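You operate a simulated robot arm through the tools that you are given. There is no shell and no other tool.

You run a simulated robot arm. Do the job below in one go: nothing can be reset, and whatever is moved stays where it is left.

## Task
Lift off the black support, wipe the grease under it, and seat it again.
Fine: the stove is cold and stays off; set the support down between the stove and the green cloth; use the green cloth and put it back. What is to be rubbed or washed off counts as gone when no trace of it is left.

The check looks at the end state, three seconds after you hand in, the way a careful person would. Anything else that was tipped, shoved, dropped, spilled or broken makes it a failure. Flat cloth is picked up by pressing the open fingertips on it (5 to 10 N) and closing them slowly along it; thin cloth reads only 2 to 8 mm in the jaws.

## Robot
A 7-joint arm with a four-finger gripper, fixed in place. Base frame: the origin is at the foot of the arm, x ahead of it, y to its left, z up; the work surface is at about z = 850. Units: mm, degrees, N and s.
Its first joint turns from -69.0 to 172.0 degrees. Payload 3.67 kg.
The TCP is the grasp point between the finger pads, 28 mm short of the fingertips. In the tool frame z runs along the fingers and y along their closing line. The gripper opens to 112 mm. The gripper's body begins 73 mm behind the TCP.
Orientation is that of the tool frame in the base frame, as a unit quaternion [w, x, y, z]. With the fingers straight down and closing along the base's y, the tool's x points along the base's -x, its y along +y and its z along -z.

## Interface
- The arm moves only by the tool move_arm. Its argument "deltas" is a list of rows, each a list of 6 numbers: the shift along the base's x, y, z in cm, then the turn, a rotation vector about the base's x, y, z in degrees. In form: [[dx, dy, dz, ax, ay, az], ...]. A call has 1 to 20 rows; each row is the pose to reach, as a shift and turn from the pose commanded when the call began. "claw" is the gripper command, from -1 (fully open) to 1 (shut), values between in proportion, set as the call begins (left out, the last holds). Rows are played at 5 a second. More than 50 mm and 8.6 degrees between two rows, or a gripper value outside its range, and nothing of the call is played. A pose out of reach is approached as far as the arm can. The call stops where the force on the tool passes 90 N (or 10 N more than at its start, if that is more) or the arm is blocked; 0.2 s more then pass. Each finger halts on what it meets, pressing with about 41 N; the grip force reading is that of the motor and also rises with nothing between the fingers. The clock runs only during rows and for 0.2 s after the last one: add rows that repeat a pose to give the fingers time. The reply holds the time, the measured pose of the TCP, the force on the tool along the base axes, the opening and the grip force, in the units named above and with some noise, with the torque about the TCP (base axes, N m) and any sound that the robot's microphone picked up.
- Cameras (640 x 400 px; columns grow to the right, rows downward): "scene" is fixed at [218.7, 649.4, 1704.1]; the picture's right is [-0.84, -0.54, 0.00], its down [-0.30, 0.47, -0.83] and it looks along [0.44, -0.70, -0.56] (base axes); focal length 356 px, centre (320, 200). "wrist" rides on the gripper at [60, -18, -104] in the tool frame; the picture's right is [0.29, 0.96, 0.00], its down [-0.80, 0.24, -0.55] and it looks along [-0.53, 0.16, 0.83] (tool axes); focal length 234 px, centre (320, 200). There is no depth. A picture from a camera that has moved, and an enlarged one, comes with that camera's place and axes in the base frame and with its lens.
- grab_frame(camera): a new picture of that camera. It takes no simulated time.
- move_column(by): slides the trunk up (or, below 0, down) by that many mm; the arm rides with it, the base frame stays. It gives what a move gives, with no picture.
- enlarge(camera, box): a new picture of the part [left, top, right, bottom] of that camera's present view, enlarged. It takes no simulated time.
- finish_job(): hands the job in; it is judged then, once.

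Places have to be worked out from the pictures, the camera data and where the tool is seen. Open the gripper and draw the arm clear of the work before you hand the job in, unless the task says otherwise.

The tools are called after "Emit:" by a JSON object that holds its "api" and its "payload". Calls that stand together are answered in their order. move_arm: Moves the arm, as the interface text tells. Its arguments: {"type":"object","properties":{"deltas":{"type":"array","items":{"type":"array","items":{"type":"number"}}},"claw":{"type":"number"}},"required":["deltas"]} The other tools are called the same way: move_column (by) slides the trunk up or down; grab_frame (camera) takes a picture; enlarge (camera, box) takes an enlarged picture of a part of a camera's view; finish_job () hands the job in.

At the start:

```text
time_s: 0.0
position: [614.2, -630.8, 1198.4]
tool_rot: [0.0, 0.0, 1.0, 0.0]
wrist_force: [-0.3, -0.6, 0.3]
torque: [0.01, -0.01, 0.01]
grip_width: 111.8
gripper_force: 0.0
trunk travel left (down, up): [-550.0, 290.0]
```

scene: 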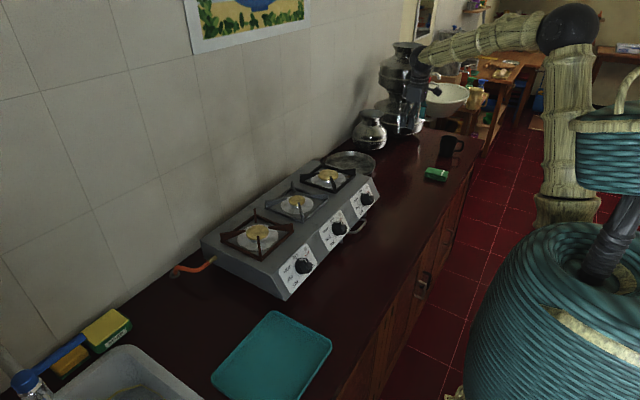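
wrist: 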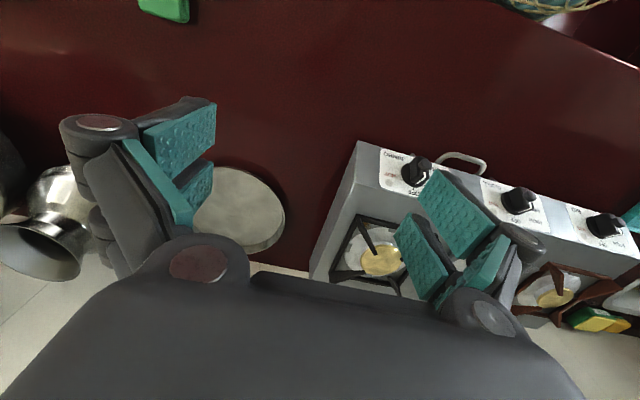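

I start with closer looks at the stove and the green cloth before I move anything.

Emit:
{"api": "enlarge", "payload": {"camera": "scene", "box": [200, 140, 400, 300]}}

Emit:
{"api": "enlarge", "payload": {"camera": "scene", "box": [300, 120, 480, 232]}}

Emit:
{"api": "enlarge", "payload": {"camera": "wrist", "box": [300, 130, 640, 342]}}

```text
2.50 times, centred on (300, 220) of scene
camera zoom: at [218.7, 649.4, 1704.1], right [-0.84, -0.54, 0.0], down [-0.3, 0.47, -0.83], along [0.44, -0.7, -0.56], focal length 890 px, centre (370, 150)
```

zoom: 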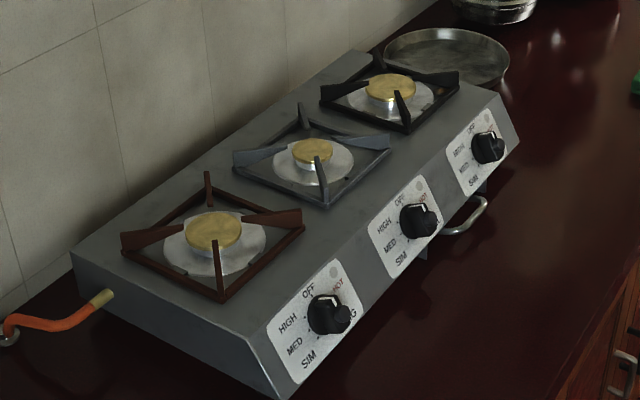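

```text
3.56 times, centred on (390, 176) of scene
camera zoom: at [218.7, 649.4, 1704.1], right [-0.84, -0.54, 0.0], down [-0.3, 0.47, -0.83], along [0.44, -0.7, -0.56], focal length 1266 px, centre (71, 285)
```

zoom: 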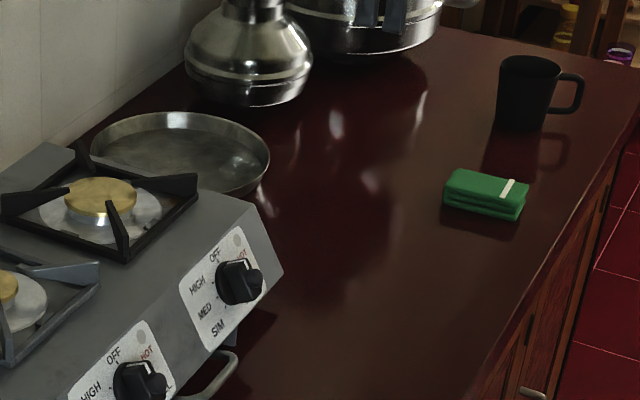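

```text
1.88 times, centred on (470, 236) of wrist
camera zoom: at [554.6, -648.6, 1303.7], right [-0.29, 0.96, 0.0], down [0.8, 0.24, 0.55], along [0.53, 0.16, -0.83], focal length 441 px, centre (38, 132)
```

zoom: 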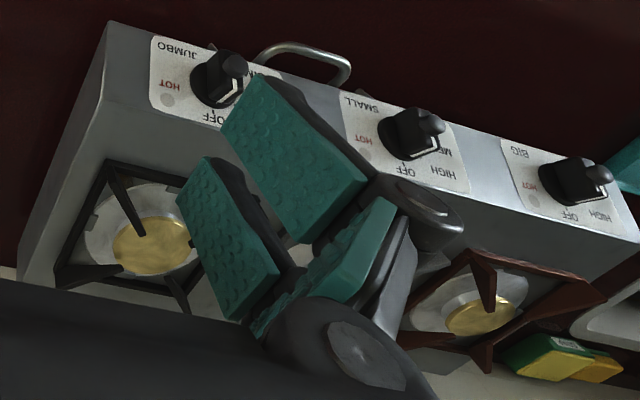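

The support looks to be near (885, -425) and the cloth near (560, -885). I move the camera over the black support to look at it closely.

Emit:
{"api": "move_arm", "payload": {"deltas": [[2.4, 2.8, 0, 0, 0, 0], [4.9, 5.6, 0, 0, 0, 0], [7.3, 8.4, 0, 0, 0, 0], [9.8, 11.2, 0, 0, 0, 0], [12.2, 14, -1, 0, 0, 0], [14.6, 16.8, -3, 0, 0, 0], [14.6, 16.8, -6, 0, 0, 0], [14.6, 16.8, -6, 0, 0, 0]], "claw": -1}}

Emit:
{"api": "grab_frame", "payload": {"camera": "wrist"}}

Emit:
{"api": "grab_frame", "payload": {"camera": "scene"}}

```text
time_s: 1.8
position: [760.8, -463.3, 1141.1]
tool_rot: [0.0, 0.0, 1.0, 0.0]
wrist_force: [-0.5, 0.1, 1.0]
torque: [-0.03, -0.01, 0.01]
grip_width: 112.0
gripper_force: 0.0
trunk travel left (down, up): [-550.0, 290.0]
```

```text
taken
camera wrist: at [700.8, -479.7, 1245.1], right [-0.29, 0.96, 0.0], down [0.8, 0.24, 0.55], along [0.53, 0.16, -0.83], focal length 234 px, centre (320, 200)
```

wrist: 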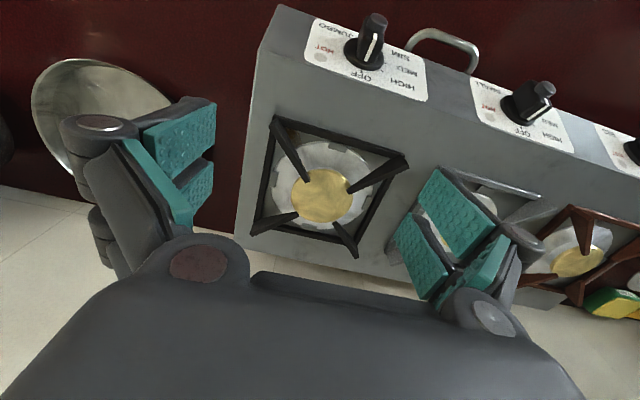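

```text
taken
```

scene: 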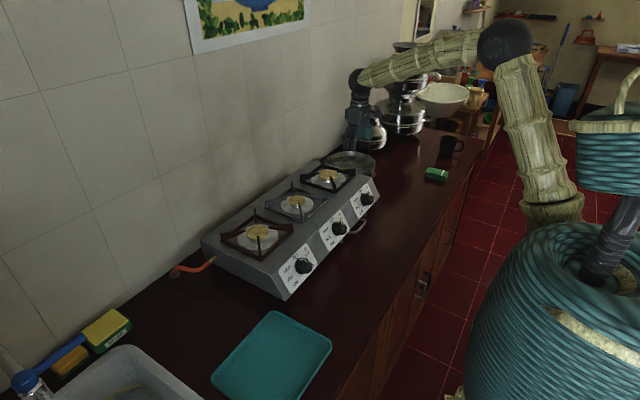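

The support is now near the middle of the wrist view, so I enlarge it to see its shape and the grease.

Emit:
{"api": "enlarge", "payload": {"camera": "wrist", "box": [220, 90, 430, 280]}}

Emit:
{"api": "enlarge", "payload": {"camera": "scene", "box": [290, 150, 390, 212]}}

```text
2.11 times, centred on (325, 185) of wrist
camera zoom: at [700.8, -479.7, 1245.1], right [-0.29, 0.96, 0.0], down [0.8, 0.24, 0.55], along [0.53, 0.16, -0.83], focal length 493 px, centre (310, 232)
```

zoom: 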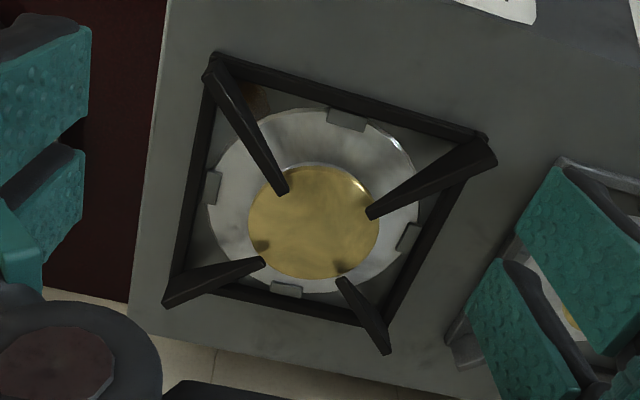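

```text
6.40 times, centred on (340, 181) of scene
camera zoom: at [218.7, 649.4, 1704.1], right [-0.84, -0.54, 0.0], down [-0.3, 0.47, -0.83], along [0.44, -0.7, -0.56], focal length 2279 px, centre (192, 322)
```

zoom: 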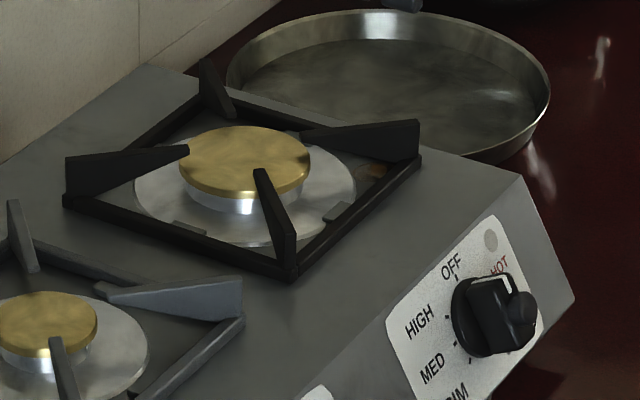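

A brown stain shows at the front right corner inside the frame. I zoom in further on the wings, the frame bars and the stain to judge their heights.

Emit:
{"api": "enlarge", "payload": {"camera": "scene", "box": [296, 160, 360, 200]}}

Emit:
{"api": "enlarge", "payload": {"camera": "wrist", "box": [260, 105, 360, 168]}}

Emit:
{"api": "enlarge", "payload": {"camera": "wrist", "box": [240, 200, 380, 270]}}

Emit:
{"api": "enlarge", "payload": {"camera": "scene", "box": [415, 155, 463, 185]}}

```text
10.00 times, centred on (328, 180) of scene
camera zoom: at [218.7, 649.4, 1704.1], right [-0.84, -0.54, 0.0], down [-0.3, 0.47, -0.83], along [0.44, -0.7, -0.56], focal length 3561 px, centre (240, 400)
```

zoom: 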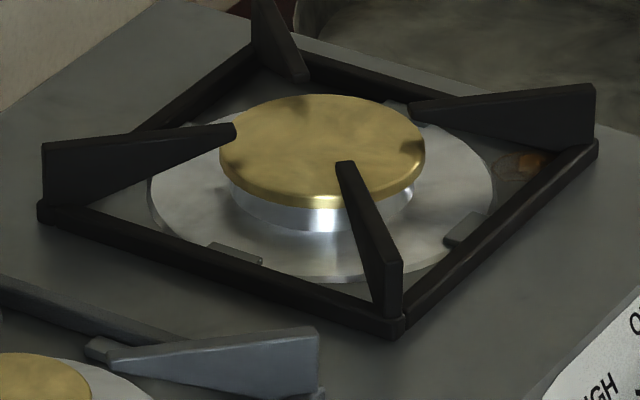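

```text
6.35 times, centred on (310, 136) of wrist
camera zoom: at [700.8, -479.7, 1245.1], right [-0.29, 0.96, 0.0], down [0.8, 0.24, 0.55], along [0.53, 0.16, -0.83], focal length 1487 px, centre (384, 603)
```

zoom: 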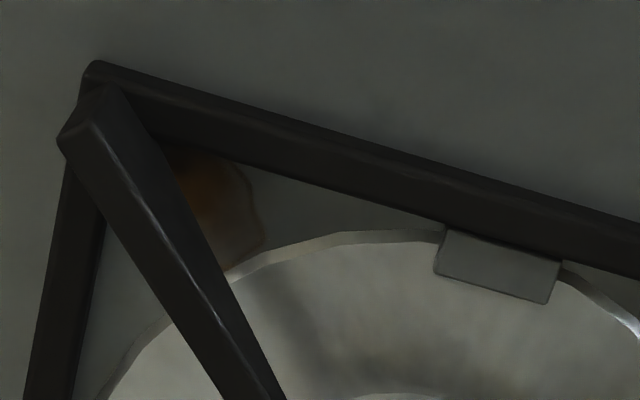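

```text
4.57 times, centred on (310, 235) of wrist
camera zoom: at [700.8, -479.7, 1245.1], right [-0.29, 0.96, 0.0], down [0.8, 0.24, 0.55], along [0.53, 0.16, -0.83], focal length 1070 px, centre (366, 40)
```

zoom: 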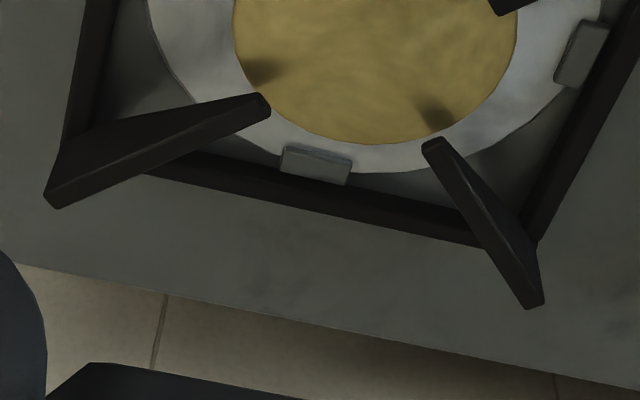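

```text
13.33 times, centred on (439, 170) of scene
camera zoom: at [218.7, 649.4, 1704.1], right [-0.84, -0.54, 0.0], down [-0.3, 0.47, -0.83], along [0.44, -0.7, -0.56], focal length 4748 px, centre (-1267, 600)
```

zoom: 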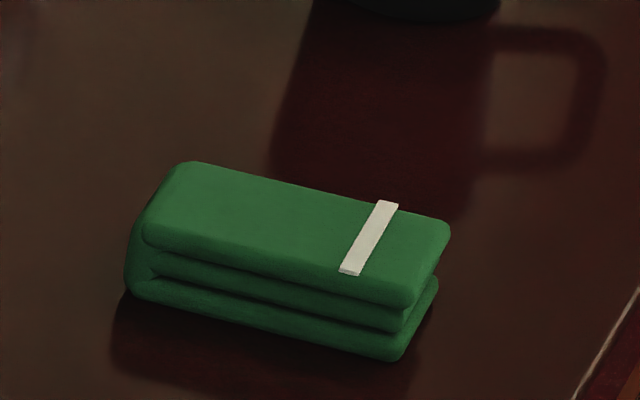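

Triangulation puts the front left wing from the corner (782, -348) to the inner tip (836, -400). Its top is at z ≈ 993 and the plate at about 953. I go above that wing and turn 45° so the jaws close across it.

Emit:
{"api": "move_arm", "payload": {"deltas": [[1.1, 1.2, -0.8, 0, 0, -7.5], [2.2, 2.5, -1.6, 0, 0, -15], [3.2, 3.7, -2.4, 0, 0, -22.5], [4.3, 4.9, -3.2, 0, 0, -30], [5.4, 6.2, -4, 0, 0, -37.5], [6.5, 7.4, -4.8, 0, 0, -45], [6.5, 7.4, -4.8, 0, 0, -45]]}}

Emit:
{"api": "grab_frame", "payload": {"camera": "wrist"}}

Emit:
{"api": "grab_frame", "payload": {"camera": "scene"}}

```text
time_s: 3.4
position: [825.9, -387.8, 1094.3]
tool_rot: [0.0, 0.383, 0.924, 0.0]
wrist_force: [-0.4, 0.8, 0.5]
torque: [0.0, 0.01, 0.01]
grip_width: 111.7
gripper_force: 0.1
trunk travel left (down, up): [-550.0, 290.0]
```

```text
taken
camera wrist: at [770.0, -357.4, 1197.9], right [0.47, 0.88, 0.0], down [0.73, -0.4, 0.55], along [0.49, -0.26, -0.83], focal length 234 px, centre (320, 200)
```

wrist: 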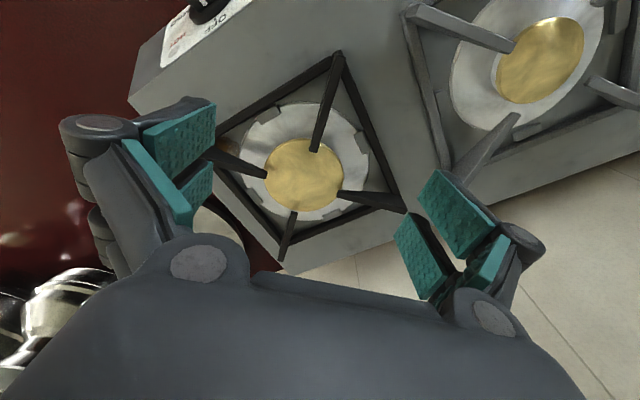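

```text
taken
```

scene: 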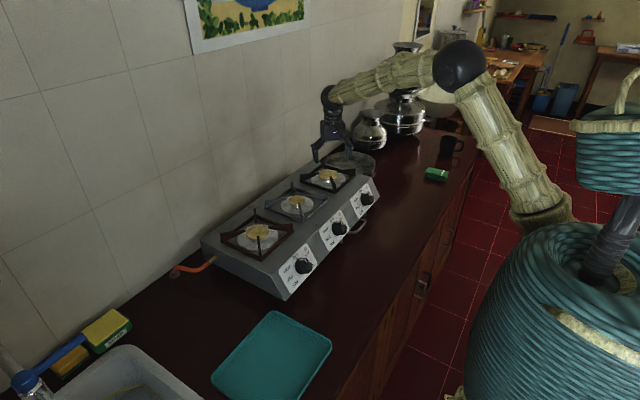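

The wing now runs between the open fingers in the picture. I zoom in to measure it, the tray lugs and the stain before going down.

Emit:
{"api": "enlarge", "payload": {"camera": "wrist", "box": [230, 40, 420, 160]}}

Emit:
{"api": "enlarge", "payload": {"camera": "wrist", "box": [200, 140, 420, 280]}}

```text
3.33 times, centred on (325, 100) of wrist
camera zoom: at [770.0, -357.4, 1197.9], right [0.47, 0.88, 0.0], down [0.73, -0.4, 0.55], along [0.49, -0.26, -0.83], focal length 781 px, centre (303, 533)
```

zoom: 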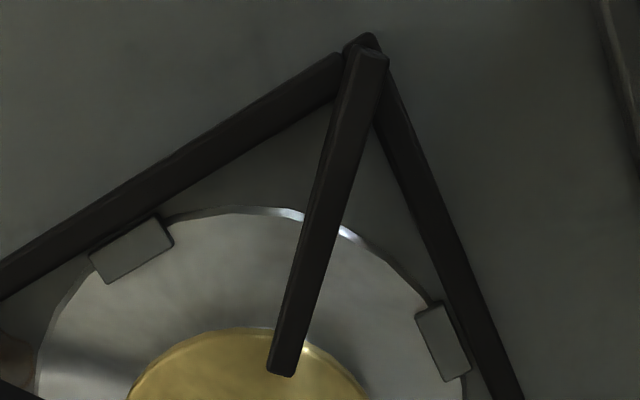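

```text
2.86 times, centred on (310, 210) of wrist
camera zoom: at [770.0, -357.4, 1197.9], right [0.47, 0.88, 0.0], down [0.73, -0.4, 0.55], along [0.49, -0.26, -0.83], focal length 669 px, centre (349, 171)
```

zoom: 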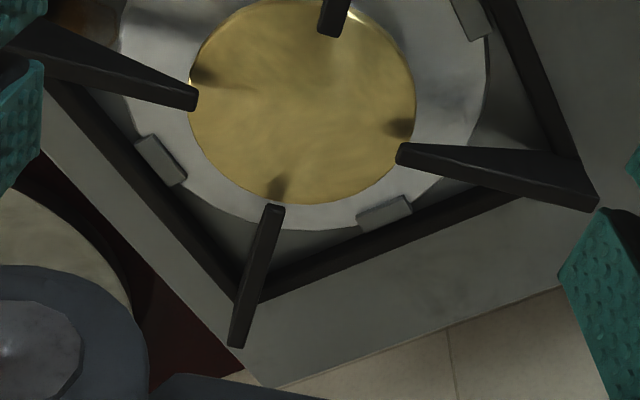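

The wing centre line satisfies x + y ≈ 437 and the tool is centred on it within 1 mm. I narrow the jaws to about 44 mm and go down in part, leaving the fingertips just above the wing.

Emit:
{"api": "move_arm", "payload": {"deltas": [[0, -0.05, -1.5, 0, 0, 0], [0, -0.1, -3, 0, 0, 0], [0, -0.1, -4.5, 0, 0, 0], [0, -0.1, -6, 0, 0, 0], [0, -0.1, -6, 0, 0, 0]], "claw": 0.2}}

Emit:
{"api": "grab_frame", "payload": {"camera": "wrist"}}

Emit:
{"api": "enlarge", "payload": {"camera": "scene", "box": [280, 120, 376, 200]}}

```text
time_s: 4.6
position: [826.6, -388.6, 1029.7]
tool_rot: [0.001, 0.383, 0.924, 0.0]
wrist_force: [-0.4, -0.9, -0.2]
torque: [-0.03, -0.01, 0.01]
grip_width: 44.9
gripper_force: 0.0
trunk travel left (down, up): [-550.0, 290.0]
```

```text
taken
camera wrist: at [771.7, -358.6, 1134.6], right [0.47, 0.88, 0.0], down [0.73, -0.39, 0.55], along [0.49, -0.26, -0.83], focal length 234 px, centre (320, 200)
```

wrist: 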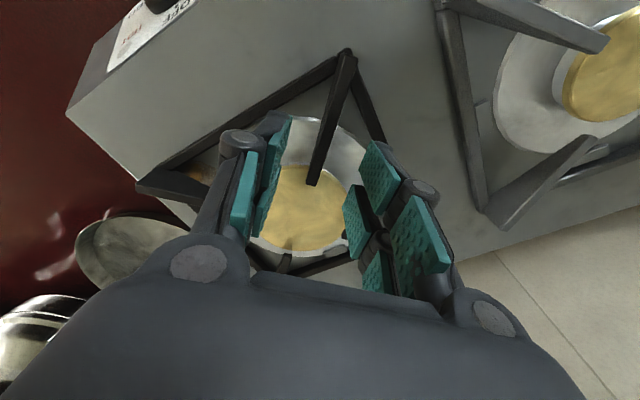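

```text
5.00 times, centred on (328, 160) of scene
camera zoom: at [218.7, 649.4, 1704.1], right [-0.84, -0.54, 0.0], down [-0.3, 0.47, -0.83], along [0.44, -0.7, -0.56], focal length 1780 px, centre (280, 400)
```

zoom: 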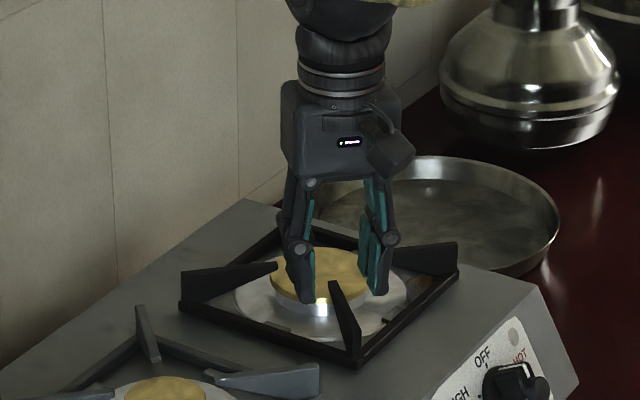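

The wing tip sits between the pads as planned. I lower the tool another 24 mm so the fingertips end about 15 mm below the wing top, well clear of the tray.

Emit:
{"api": "move_arm", "payload": {"deltas": [[0, 0, -0.8, 0, 0, 0], [0, 0, -1.6, 0, 0, 0], [0, 0, -2.4, 0, 0, 0], [0, 0, -2.4, 0, 0, 0]]}}

Emit:
{"api": "grab_frame", "payload": {"camera": "wrist"}}

Emit:
{"api": "enlarge", "payload": {"camera": "scene", "box": [296, 150, 360, 200]}}

```text
time_s: 5.6
position: [823.5, -388.5, 1013.8]
tool_rot: [0.005, 0.383, 0.924, 0.0]
wrist_force: [12.6, -8.6, 42.8]
torque: [-0.92, -1.19, 0.03]
grip_width: 41.8
gripper_force: 0.0
trunk travel left (down, up): [-550.0, 290.0]
```

```text
taken
camera wrist: at [767.4, -358.6, 1117.0], right [0.47, 0.88, 0.0], down [0.73, -0.39, 0.56], along [0.5, -0.27, -0.83], focal length 234 px, centre (320, 200)
```

wrist: 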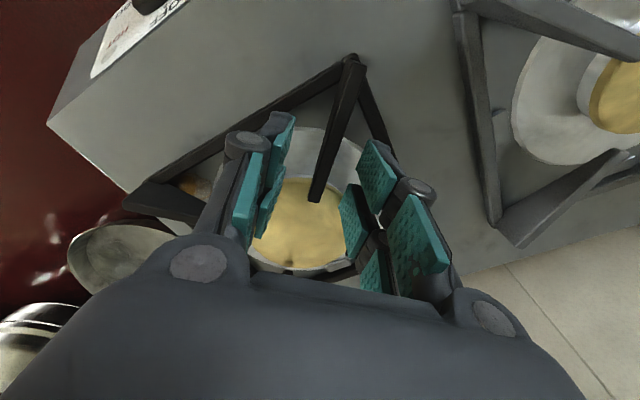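

```text
8.00 times, centred on (328, 175) of scene
camera zoom: at [218.7, 649.4, 1704.1], right [-0.84, -0.54, 0.0], down [-0.3, 0.47, -0.83], along [0.44, -0.7, -0.56], focal length 2848 px, centre (256, 400)
```

zoom: 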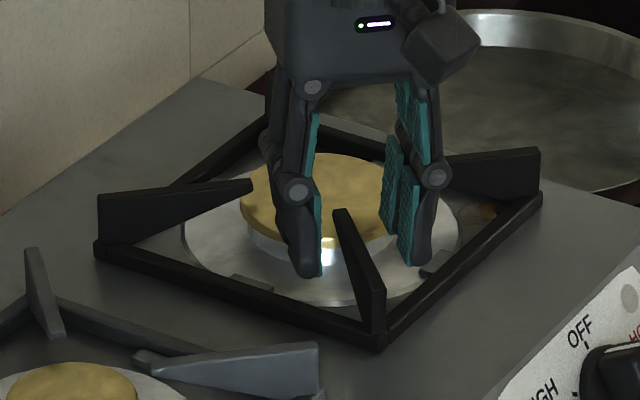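

The tool met something: 43 N upward, and the torque places the contact about 25 mm from the TCP toward the burner. I back up at once and then look at the finger shape against the burner cap.

Emit:
{"api": "move_arm", "payload": {"deltas": [[0, 0, 1.2, 0, 0, 0], [0, 0, 2.4, 0, 0, 0], [0, 0, 2.4, 0, 0, 0]]}}

Emit:
{"api": "enlarge", "payload": {"camera": "scene", "box": [306, 130, 354, 190]}}

Emit:
{"api": "enlarge", "payload": {"camera": "wrist", "box": [220, 90, 460, 310]}}

```text
time_s: 6.4
position: [826.4, -388.7, 1030.8]
tool_rot: [-0.001, 0.383, 0.924, 0.0]
wrist_force: [0.4, -0.9, -0.5]
torque: [-0.01, -0.01, 0.0]
grip_width: 44.8
gripper_force: 0.1
trunk travel left (down, up): [-550.0, 290.0]
```

```text
6.67 times, centred on (330, 160) of scene
camera zoom: at [218.7, 649.4, 1704.1], right [-0.84, -0.54, 0.0], down [-0.3, 0.47, -0.83], along [0.44, -0.7, -0.56], focal length 2374 px, centre (253, 467)
```

zoom: 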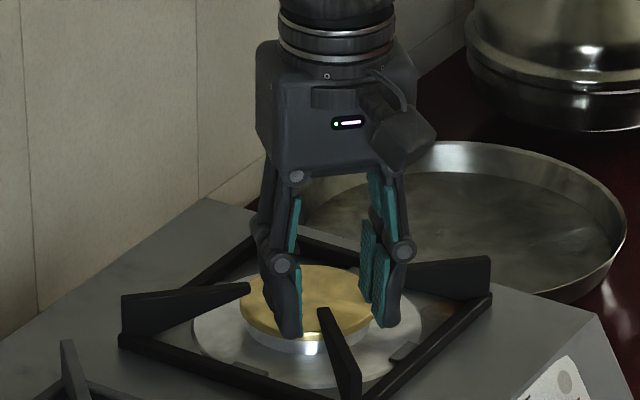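

```text
1.82 times, centred on (340, 200) of wrist
camera zoom: at [770.8, -358.9, 1135.0], right [0.47, 0.88, 0.0], down [0.73, -0.39, 0.55], along [0.49, -0.26, -0.83], focal length 426 px, centre (284, 200)
```

zoom: 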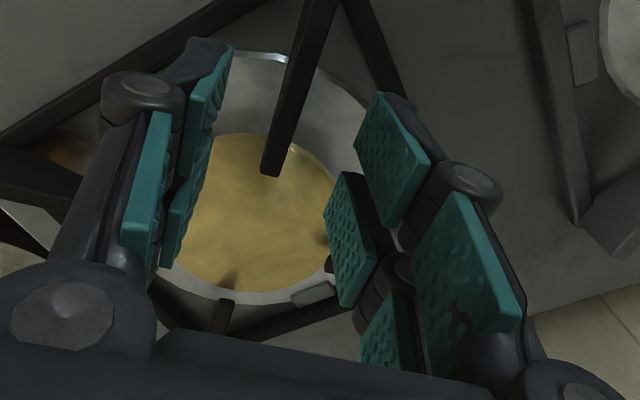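

Each side of the gripper carries two pads, spanning about ±24 mm along the tool's x, and the inner pair landed on the burner cap. I shift 22 mm outward to the wing's middle, which leaves the cap clear and gives a wider hold.

Emit:
{"api": "move_arm", "payload": {"deltas": [[-0.8, 0.8, 0, 0, 0, 0], [-1.6, 1.6, 0, 0, 0, 0], [-1.6, 1.6, 0, 0, 0, 0]]}}

Emit:
{"api": "grab_frame", "payload": {"camera": "wrist"}}

Emit:
{"api": "enlarge", "payload": {"camera": "scene", "box": [296, 140, 360, 200]}}

Emit:
{"api": "enlarge", "payload": {"camera": "wrist", "box": [240, 60, 420, 200]}}

```text
time_s: 7.2
position: [809.5, -373.9, 1031.4]
tool_rot: [0.0, 0.384, 0.924, 0.0]
wrist_force: [0.9, 0.1, -0.3]
torque: [0.01, -0.01, 0.0]
grip_width: 44.7
gripper_force: 0.0
trunk travel left (down, up): [-550.0, 290.0]
```

```text
taken
camera wrist: at [754.0, -344.1, 1136.2], right [0.47, 0.88, 0.0], down [0.73, -0.39, 0.55], along [0.49, -0.26, -0.83], focal length 234 px, centre (320, 200)
```

wrist: 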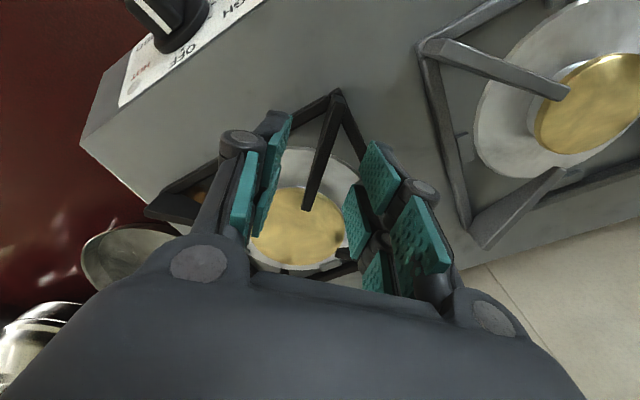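

```text
6.67 times, centred on (328, 170) of scene
camera zoom: at [218.7, 649.4, 1704.1], right [-0.84, -0.54, 0.0], down [-0.3, 0.47, -0.83], along [0.44, -0.7, -0.56], focal length 2374 px, centre (267, 400)
```

zoom: 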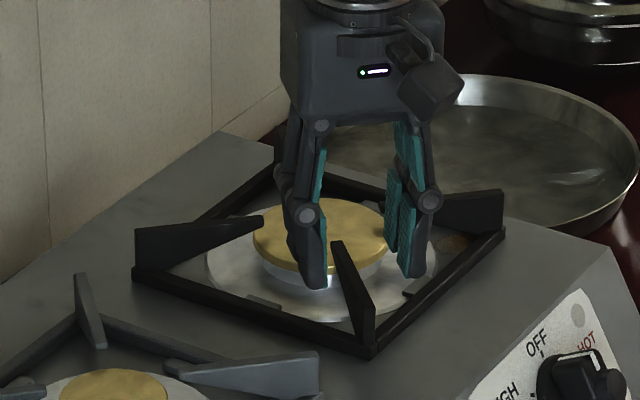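

```text
2.86 times, centred on (330, 130) of wrist
camera zoom: at [754.0, -344.1, 1136.2], right [0.47, 0.88, 0.0], down [0.73, -0.39, 0.55], along [0.49, -0.26, -0.83], focal length 669 px, centre (291, 400)
```

zoom: 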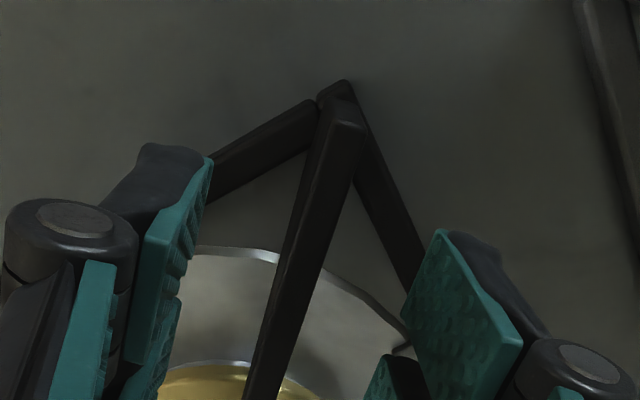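

The wing lies midway between the pads. I lower 27 mm here and watch the force.

Emit:
{"api": "move_arm", "payload": {"deltas": [[0, 0, -0.7, 0, 0, 0], [0, 0, -1.4, 0, 0, 0], [0, 0, -2.1, 0, 0, 0], [0, 0, -2.7, 0, 0, 0], [0, 0, -2.7, 0, 0, 0]]}}

Emit:
{"api": "enlarge", "payload": {"camera": "scene", "box": [296, 150, 360, 200]}}

Emit:
{"api": "enlarge", "payload": {"camera": "wrist", "box": [220, 60, 460, 310]}}

```text
time_s: 8.4
position: [810.3, -372.5, 1005.1]
tool_rot: [0.0, 0.382, 0.924, 0.0]
wrist_force: [0.1, -0.1, 0.6]
torque: [-0.02, 0.02, 0.0]
grip_width: 44.9
gripper_force: 0.1
trunk travel left (down, up): [-550.0, 290.0]
```

```text
8.00 times, centred on (328, 175) of scene
camera zoom: at [218.7, 649.4, 1704.1], right [-0.84, -0.54, 0.0], down [-0.3, 0.47, -0.83], along [0.44, -0.7, -0.56], focal length 2848 px, centre (256, 400)
```

zoom: 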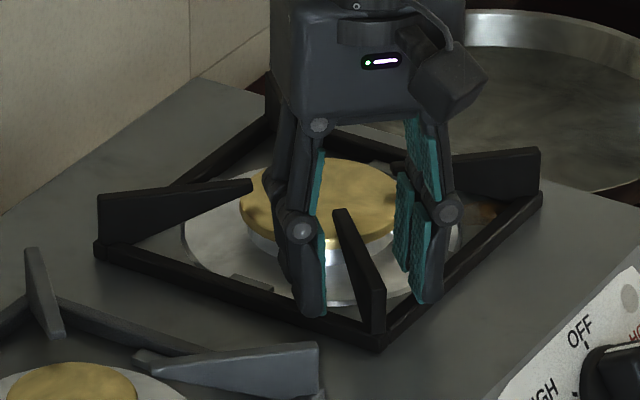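

```text
1.60 times, centred on (340, 185) of wrist
camera zoom: at [754.8, -343.5, 1108.6], right [0.47, 0.88, 0.0], down [0.73, -0.39, 0.55], along [0.49, -0.26, -0.83], focal length 375 px, centre (288, 224)
```

zoom: 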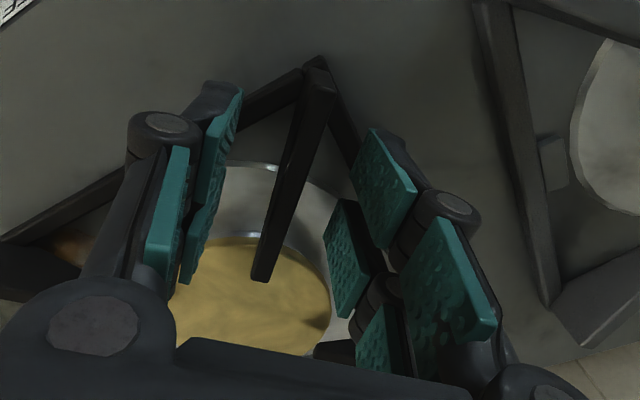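

There is no contact and the clearances are good. I narrow the jaws to about 18 mm to check the centring before the final grip.

Emit:
{"api": "move_arm", "payload": {"deltas": [[0, 0, 0, 0, 0, 0], [0, 0, 0, 0, 0, 0], [0, 0, 0, 0, 0, 0]], "claw": 0.68}}

Emit:
{"api": "enlarge", "payload": {"camera": "wrist", "box": [220, 60, 460, 310]}}

Emit:
{"api": "enlarge", "payload": {"camera": "scene", "box": [296, 150, 360, 200]}}

```text
time_s: 9.2
position: [809.3, -373.8, 1004.8]
tool_rot: [0.0, 0.382, 0.924, 0.0]
wrist_force: [-0.5, -0.3, -1.5]
torque: [-0.01, -0.02, 0.02]
grip_width: 17.9
gripper_force: 0.1
trunk travel left (down, up): [-550.0, 290.0]
```

```text
1.60 times, centred on (340, 185) of wrist
camera zoom: at [754.8, -343.6, 1108.7], right [0.47, 0.88, 0.0], down [0.73, -0.39, 0.55], along [0.49, -0.26, -0.83], focal length 375 px, centre (288, 224)
```

zoom: 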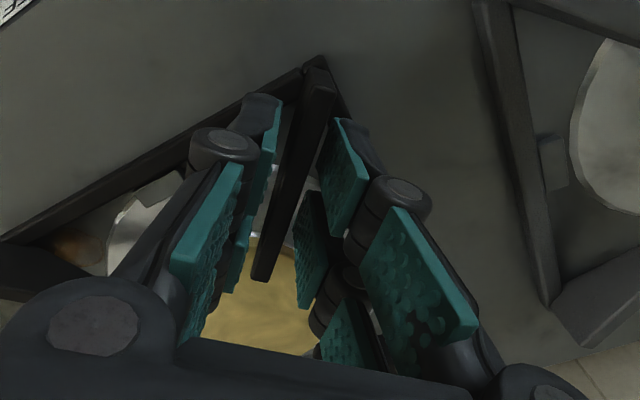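

```text
8.00 times, centred on (328, 175) of scene
camera zoom: at [218.7, 649.4, 1704.1], right [-0.84, -0.54, 0.0], down [-0.3, 0.47, -0.83], along [0.44, -0.7, -0.56], focal length 2848 px, centre (256, 400)
```

zoom: 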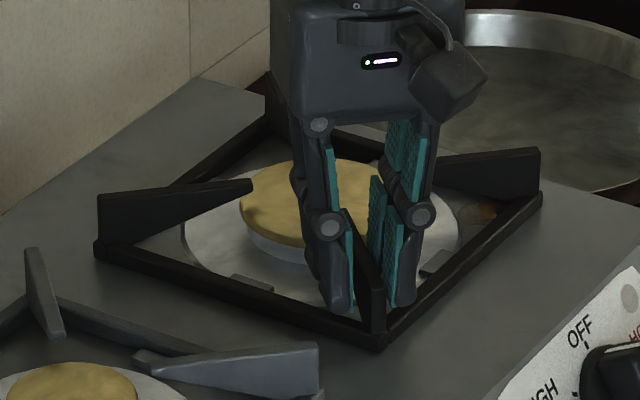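

The jaws are centred on the wing, so I close them.

Emit:
{"api": "move_arm", "payload": {"deltas": [[0, 0, 0, 0, 0, 0], [0, 0, 0, 0, 0, 0], [0, 0, 0, 0, 0, 0], [0, 0, 0, 0, 0, 0]], "claw": 1}}

Emit:
{"api": "enlarge", "payload": {"camera": "wrist", "box": [220, 60, 460, 310]}}

Emit:
{"api": "enlarge", "payload": {"camera": "scene", "box": [296, 150, 360, 200]}}

```text
time_s: 10.2
position: [809.8, -373.1, 1005.1]
tool_rot: [0.0, 0.382, 0.924, -0.001]
wrist_force: [0.4, -0.2, 0.0]
torque: [-0.26, -0.25, 0.09]
grip_width: 7.9
gripper_force: 41.4
trunk travel left (down, up): [-550.0, 290.0]
```

```text
1.60 times, centred on (340, 185) of wrist
camera zoom: at [754.9, -343.5, 1108.7], right [0.47, 0.88, 0.0], down [0.73, -0.39, 0.55], along [0.49, -0.26, -0.83], focal length 375 px, centre (288, 224)
```

zoom: 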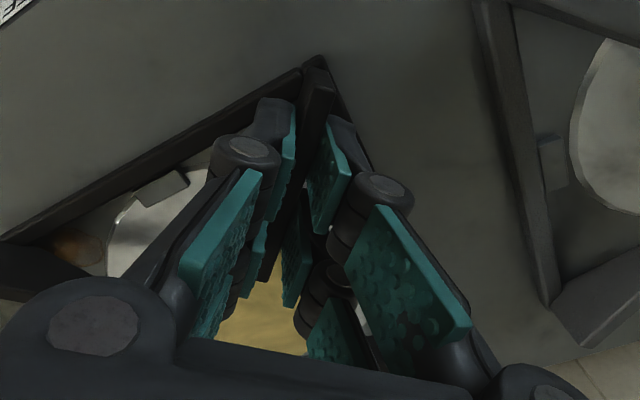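

```text
8.00 times, centred on (328, 175) of scene
camera zoom: at [218.7, 649.4, 1704.1], right [-0.84, -0.54, 0.0], down [-0.3, 0.47, -0.83], along [0.44, -0.7, -0.56], focal length 2848 px, centre (256, 400)
```

zoom: 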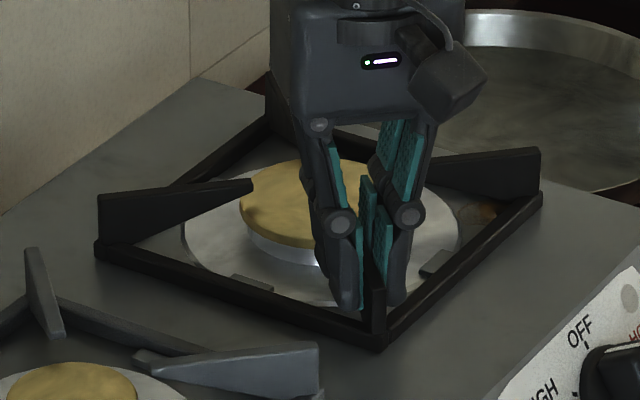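

The grip holds at 7.9 mm and the support has not moved. The seated pose is commanded (809.2, -373.8, 1003.4), and I lift slowly by 20 mm to see how it hangs.

Emit:
{"api": "move_arm", "payload": {"deltas": [[0, 0, 0.4, 0, 0, 0], [0, 0, 0.8, 0, 0, 0], [0, 0, 1.2, 0, 0, 0], [0, 0, 1.6, 0, 0, 0], [0, 0, 2, 0, 0, 0], [0, 0, 2, 0, 0, 0]]}}

Emit:
{"api": "enlarge", "payload": {"camera": "scene", "box": [296, 150, 360, 200]}}

Emit:
{"api": "grab_frame", "payload": {"camera": "wrist"}}

```text
time_s: 11.6
position: [808.9, -373.8, 1023.9]
tool_rot: [0.0, 0.383, 0.924, 0.0]
wrist_force: [0.9, 0.2, -3.3]
torque: [0.21, 0.21, 0.01]
grip_width: 7.5
gripper_force: 41.5
trunk travel left (down, up): [-550.0, 290.0]
```

```text
8.00 times, centred on (328, 175) of scene
camera zoom: at [218.7, 649.4, 1704.1], right [-0.84, -0.54, 0.0], down [-0.3, 0.47, -0.83], along [0.44, -0.7, -0.56], focal length 2848 px, centre (256, 400)
```

zoom: 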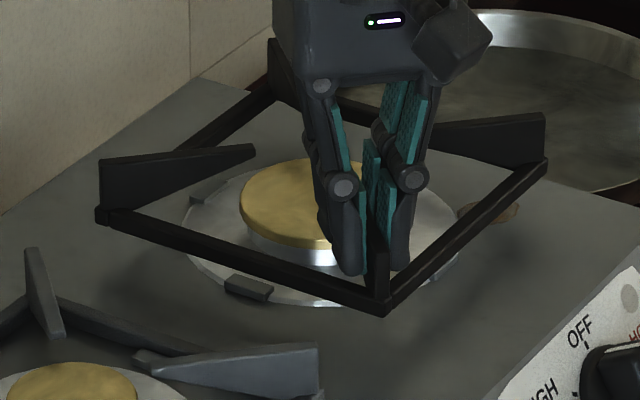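

```text
taken
camera wrist: at [754.0, -344.2, 1128.6], right [0.47, 0.88, 0.0], down [0.73, -0.39, 0.55], along [0.49, -0.26, -0.83], focal length 234 px, centre (320, 200)
```

wrist: 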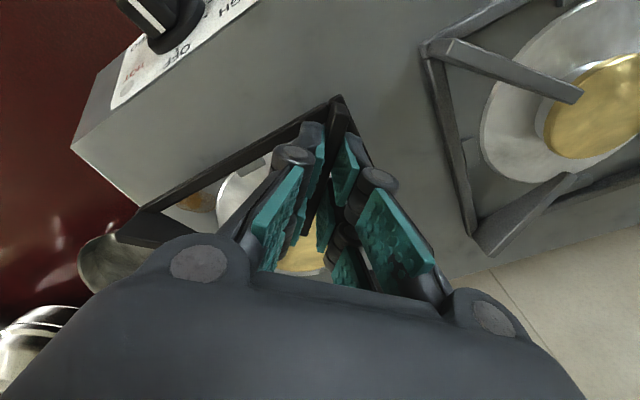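

The support is up and level, and the brown grease patch shows beneath it. I lift it clear by another 85 mm, then carry it toward the open counter between stove and cloth.

Emit:
{"api": "move_arm", "payload": {"deltas": [[0, 0, 1.5, 0, 0, 0], [0, 0, 3, 0, 0, 0], [0, 0, 4.5, 0, 0, 0], [0, 0, 6, 0, 0, 0], [0, 0, 7.5, 0, 0, 0], [0, 0, 8.5, 0, 0, 0], [0, 0, 8.5, 0, 0, 0]]}}

Emit:
{"api": "enlarge", "payload": {"camera": "scene", "box": [270, 130, 398, 210]}}

Emit:
{"api": "enlarge", "payload": {"camera": "scene", "box": [320, 170, 360, 195]}}

```text
time_s: 13.2
position: [809.9, -374.8, 1109.2]
tool_rot: [0.0, 0.383, 0.924, 0.001]
wrist_force: [0.4, 0.2, -4.5]
torque: [0.21, 0.22, -0.02]
grip_width: 7.9
gripper_force: 40.9
trunk travel left (down, up): [-550.0, 290.0]
```

```text
5.00 times, centred on (334, 170) of scene
camera zoom: at [218.7, 649.4, 1704.1], right [-0.84, -0.54, 0.0], down [-0.3, 0.47, -0.83], along [0.44, -0.7, -0.56], focal length 1780 px, centre (250, 350)
```

zoom: 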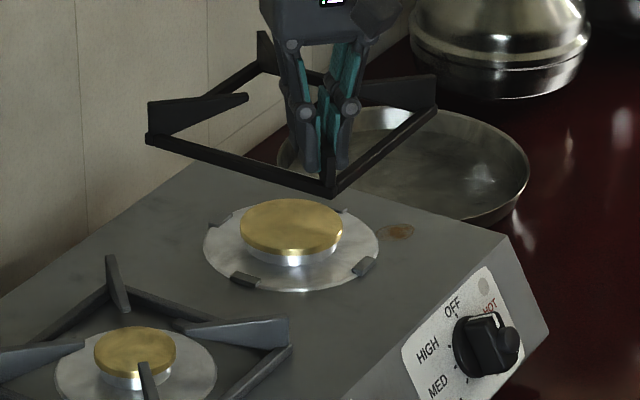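

```text
16.00 times, centred on (340, 182) of scene
camera zoom: at [218.7, 649.4, 1704.1], right [-0.84, -0.54, 0.0], down [-0.3, 0.47, -0.83], along [0.44, -0.7, -0.56], focal length 5697 px, centre (0, 480)
```

zoom: 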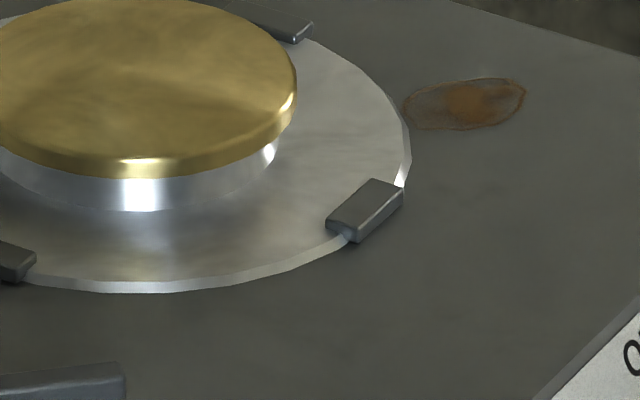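

All of the patch is now visible, about 30 mm across and centred near (802, -495, 957). I carry the support over the open counter toward a set-down centre of about (650, -690).

Emit:
{"api": "move_arm", "payload": {"deltas": [[-1.5, -1.9, 0, 0, 0, 0], [-3, -3.8, 0, 0, 0, 0], [-4.5, -5.6, 0, 0, 0, 0], [-6, -7.5, 0, 0, 0, 0], [-7.5, -9.4, 0, 0, 0, 0], [-9, -11.3, 0, 0, 0, 0], [-10.5, -13.2, 0, 0, 0, 0], [-12, -15, 0, 0, 0, 0], [-13.6, -16.9, 0, 0, 0, 0], [-15.1, -18.8, 0, 0, 0, 0], [-16.6, -20.7, 0, 0, 0, 0], [-18.1, -22.5, 0, 0, 0, 0], [-19.6, -24.4, 0, 0, 0, 0], [-21.1, -26.3, 0, 0, 0, 0], [-21.1, -26.3, 0, 0, 0, 0]]}}

Emit:
{"api": "grab_frame", "payload": {"camera": "scene"}}

Emit:
{"api": "grab_frame", "payload": {"camera": "wrist"}}

```text
time_s: 16.4
position: [596.3, -639.0, 1108.2]
tool_rot: [0.0, 0.382, 0.924, 0.0]
wrist_force: [0.1, 0.4, -3.0]
torque: [0.22, 0.25, -0.01]
grip_width: 7.7
gripper_force: 41.3
trunk travel left (down, up): [-550.0, 290.0]
```

```text
taken
```

scene: 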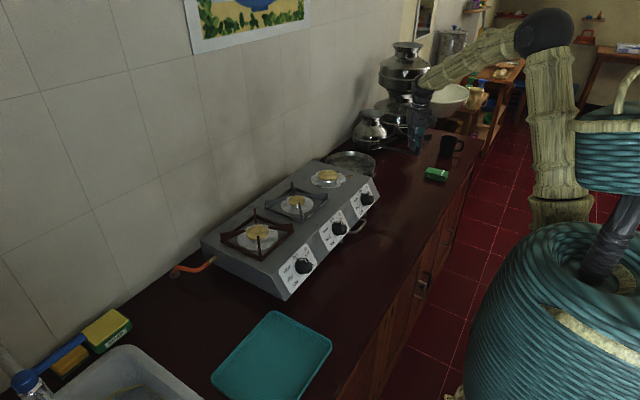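

```text
taken
camera wrist: at [542.1, -609.6, 1212.4], right [0.47, 0.88, 0.0], down [0.73, -0.39, 0.55], along [0.49, -0.26, -0.83], focal length 234 px, centre (320, 200)
```

wrist: 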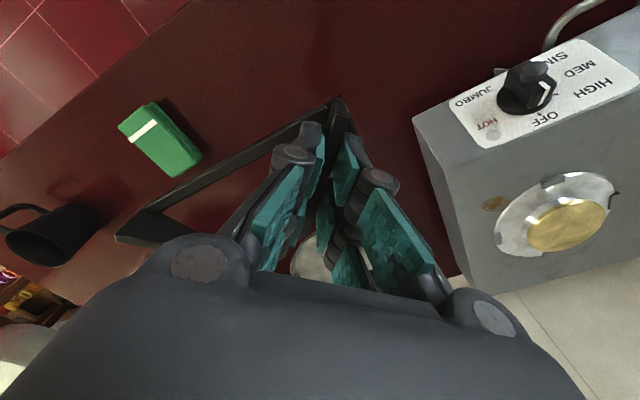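

The drop zone is clear, with about 65 mm to the stove and 80 mm to the cloth. I lower the support to roughly 10 mm above the counter.

Emit:
{"api": "move_arm", "payload": {"deltas": [[0, 0, -2, 0, 0, 0], [0, 0, -4, 0, 0, 0], [0, 0, -6, 0, 0, 0], [0, 0, -8, 0, 0, 0], [0, 0, -10, 0, 0, 0], [0, 0, -12, 0, 0, 0], [0, 0, -14, 0, 0, 0], [0, 0, -16, 0, 0, 0], [0, 0, -18, 0, 0, 0], [0, 0, -19.2, 0, 0, 0], [0, 0, -20.2, 0, 0, 0], [0, 0, -20.2, 0, 0, 0]]}}

Emit:
{"api": "enlarge", "payload": {"camera": "scene", "box": [350, 110, 478, 190]}}

```text
time_s: 19.0
position: [600.3, -636.8, 904.7]
tool_rot: [0.0, 0.383, 0.924, 0.0]
wrist_force: [0.1, 0.2, -3.8]
torque: [0.2, 0.16, 0.01]
grip_width: 8.1
gripper_force: 41.8
trunk travel left (down, up): [-550.0, 290.0]
```

```text
5.00 times, centred on (414, 150) of scene
camera zoom: at [218.7, 649.4, 1704.1], right [-0.84, -0.54, 0.0], down [-0.3, 0.47, -0.83], along [0.44, -0.7, -0.56], focal length 1780 px, centre (-150, 450)
```

zoom: 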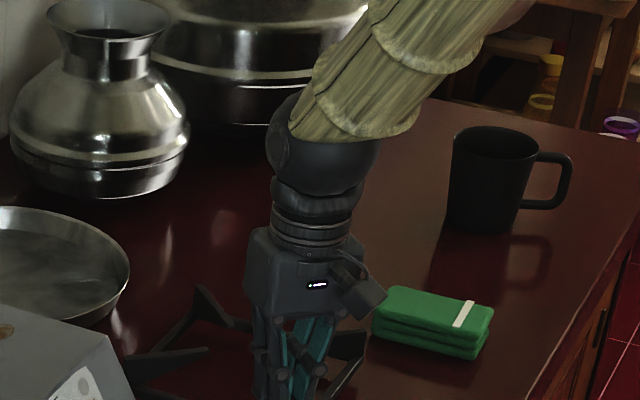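

No contact yet at 905, so I continue down in small steps.

Emit:
{"api": "move_arm", "payload": {"deltas": [[0, 0, -0.2, 0, 0, 0], [0, 0, -0.4, 0, 0, 0], [0, 0, -0.6, 0, 0, 0], [0, 0, -0.7, 0, 0, 0], [0, 0, -0.7, 0, 0, 0]]}}

Emit:
{"api": "enlarge", "payload": {"camera": "scene", "box": [364, 130, 444, 190]}}

```text
time_s: 20.2
position: [598.6, -636.6, 899.4]
tool_rot: [-0.001, 0.382, 0.924, 0.0]
wrist_force: [-0.1, 0.1, -3.8]
torque: [0.21, 0.2, 0.02]
grip_width: 7.7
gripper_force: 40.8
trunk travel left (down, up): [-550.0, 290.0]
```

```text
6.67 times, centred on (404, 160) of scene
camera zoom: at [218.7, 649.4, 1704.1], right [-0.84, -0.54, 0.0], down [-0.3, 0.47, -0.83], along [0.44, -0.7, -0.56], focal length 2374 px, centre (-240, 467)
```

zoom: 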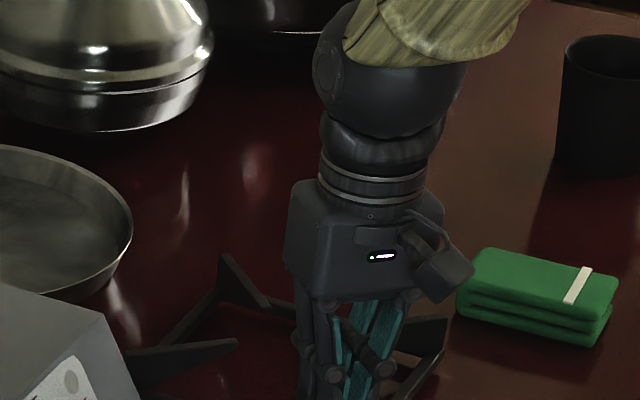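

Still free at 899, with only the support's weight showing. I step down further.

Emit:
{"api": "move_arm", "payload": {"deltas": [[0, 0, -0.15, 0, 0, 0], [0, 0, -0.3, 0, 0, 0], [0, 0, -0.4, 0, 0, 0], [0, 0, -0.4, 0, 0, 0]]}}

```text
time_s: 21.2
position: [598.1, -637.4, 895.0]
tool_rot: [-0.001, 0.383, 0.924, 0.0]
wrist_force: [-0.1, -0.1, -3.7]
torque: [0.19, 0.2, 0.0]
grip_width: 7.9
gripper_force: 41.1
trunk travel left (down, up): [-550.0, 290.0]
```

Emit:
{"api": "move_arm", "payload": {"deltas": [[0, 0, -0.15, 0, 0, 0], [0, 0, -0.3, 0, 0, 0], [0, 0, -0.3, 0, 0, 0]]}}

```text
time_s: 22.0
position: [598.0, -636.8, 893.3]
tool_rot: [0.0, 0.383, 0.924, 0.0]
wrist_force: [0.2, 0.1, -3.9]
torque: [0.19, 0.17, 0.02]
grip_width: 8.0
gripper_force: 41.1
trunk travel left (down, up): [-550.0, 290.0]
```

Still hanging free at 893. I continue in 3 mm steps.

Emit:
{"api": "move_arm", "payload": {"deltas": [[0, 0, -0.15, 0, 0, 0], [0, 0, -0.3, 0, 0, 0], [0, 0, -0.3, 0, 0, 0]]}}

Emit:
{"api": "grab_frame", "payload": {"camera": "wrist"}}

```text
time_s: 22.8
position: [598.9, -635.7, 891.7]
tool_rot: [0.001, 0.383, 0.924, 0.001]
wrist_force: [4.6, -6.7, 15.0]
torque: [0.38, 0.39, 0.05]
grip_width: 7.8
gripper_force: 41.3
trunk travel left (down, up): [-550.0, 290.0]
```

```text
taken
camera wrist: at [542.9, -607.3, 996.5], right [0.47, 0.88, 0.0], down [0.73, -0.39, 0.56], along [0.49, -0.26, -0.83], focal length 234 px, centre (320, 200)
```

wrist: 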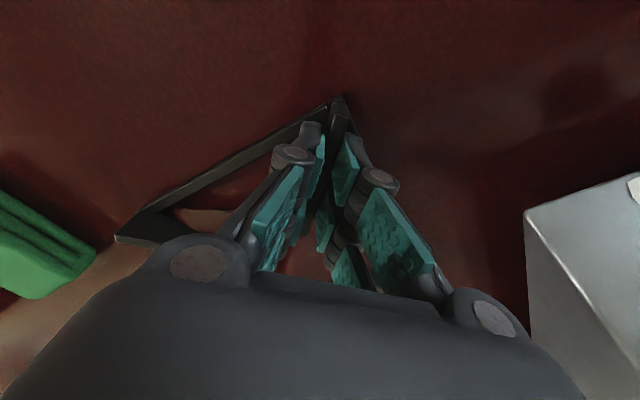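

The support has touched down, with about 19 N on it. I ease up 1.5 mm to relieve the push and then open the jaws gently to 20 mm.

Emit:
{"api": "move_arm", "payload": {"deltas": [[0, 0, 0.15, 0, 0, 0], [0, 0, 0.15, 0, 0, 0]]}}

Emit:
{"api": "move_arm", "payload": {"deltas": [[0, 0, 0, 0, 0, 0], [0, 0, 0, 0, 0, 0], [0, 0, 0, 0, 0, 0]], "claw": 0.6}}

Emit:
{"api": "grab_frame", "payload": {"camera": "wrist"}}

```text
time_s: 23.4
position: [598.6, -636.7, 891.9]
tool_rot: [0.001, 0.383, 0.924, 0.0]
wrist_force: [4.2, -4.7, 8.6]
torque: [-0.66, -0.64, 0.01]
grip_width: 7.9
gripper_force: 41.5
trunk travel left (down, up): [-550.0, 290.0]
```

```text
time_s: 24.2
position: [598.0, -637.7, 890.7]
tool_rot: [0.0, 0.383, 0.924, 0.0]
wrist_force: [-0.1, 1.0, 0.1]
torque: [-0.01, -0.02, -0.02]
grip_width: 22.6
gripper_force: 0.1
trunk travel left (down, up): [-550.0, 290.0]
```

```text
taken
camera wrist: at [542.6, -607.0, 996.0], right [0.47, 0.88, 0.0], down [0.73, -0.39, 0.55], along [0.49, -0.26, -0.83], focal length 234 px, centre (320, 200)
```

wrist: 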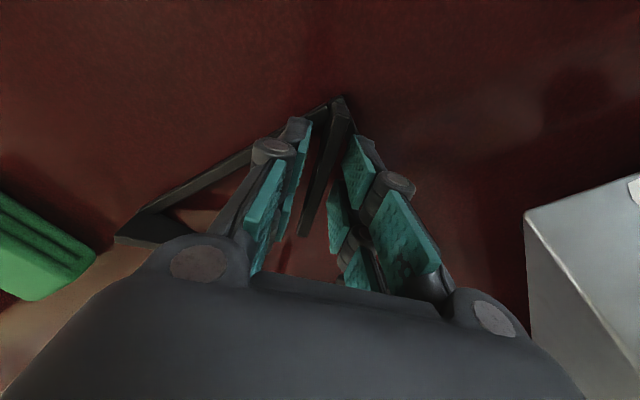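

The support stands on the counter and the wing is free between the pads. I rise straight up 200 mm, keeping the pick-up pose (598.2, -636.8, 890.9) noted.

Emit:
{"api": "move_arm", "payload": {"deltas": [[0, 0, 1, 0, 0, 0], [0, 0, 2.5, 0, 0, 0], [0, 0, 4.5, 0, 0, 0], [0, 0, 7.5, 0, 0, 0], [0, 0, 11, 0, 0, 0], [0, 0, 15, 0, 0, 0], [0, 0, 18, 0, 0, 0], [0, 0, 20, 0, 0, 0], [0, 0, 20, 0, 0, 0]]}}

Emit:
{"api": "grab_frame", "payload": {"camera": "wrist"}}

Emit:
{"api": "enlarge", "payload": {"camera": "scene", "box": [350, 120, 478, 200]}}

```text
time_s: 26.2
position: [598.8, -637.2, 1090.7]
tool_rot: [0.0, 0.383, 0.924, 0.001]
wrist_force: [-0.9, 0.4, -0.1]
torque: [-0.03, -0.03, 0.02]
grip_width: 22.3
gripper_force: 0.0
trunk travel left (down, up): [-550.0, 290.0]
```

```text
taken
camera wrist: at [543.8, -606.6, 1195.3], right [0.47, 0.88, 0.0], down [0.73, -0.39, 0.55], along [0.49, -0.26, -0.83], focal length 234 px, centre (320, 200)
```

wrist: 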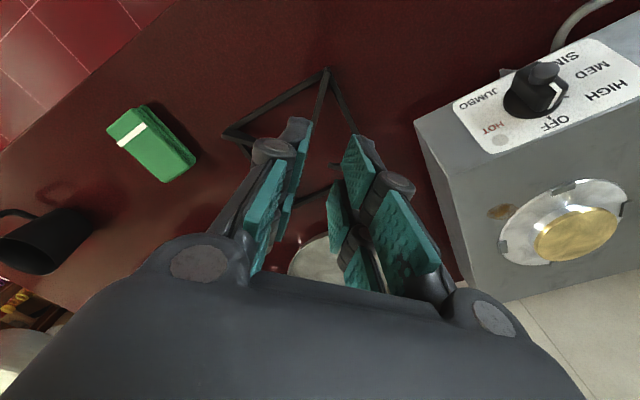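

```text
5.00 times, centred on (414, 160) of scene
camera zoom: at [218.7, 649.4, 1704.1], right [-0.84, -0.54, 0.0], down [-0.3, 0.47, -0.83], along [0.44, -0.7, -0.56], focal length 1780 px, centre (-150, 400)
```

zoom: 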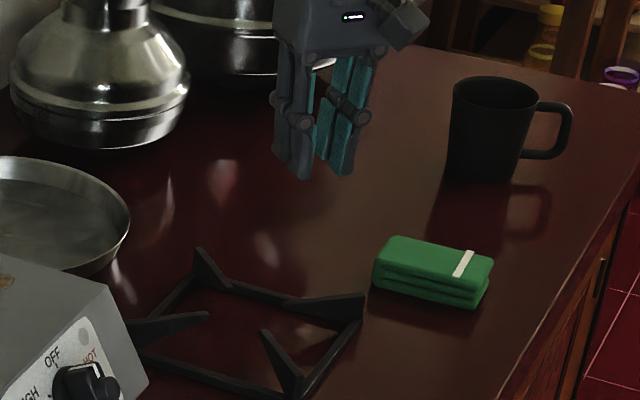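

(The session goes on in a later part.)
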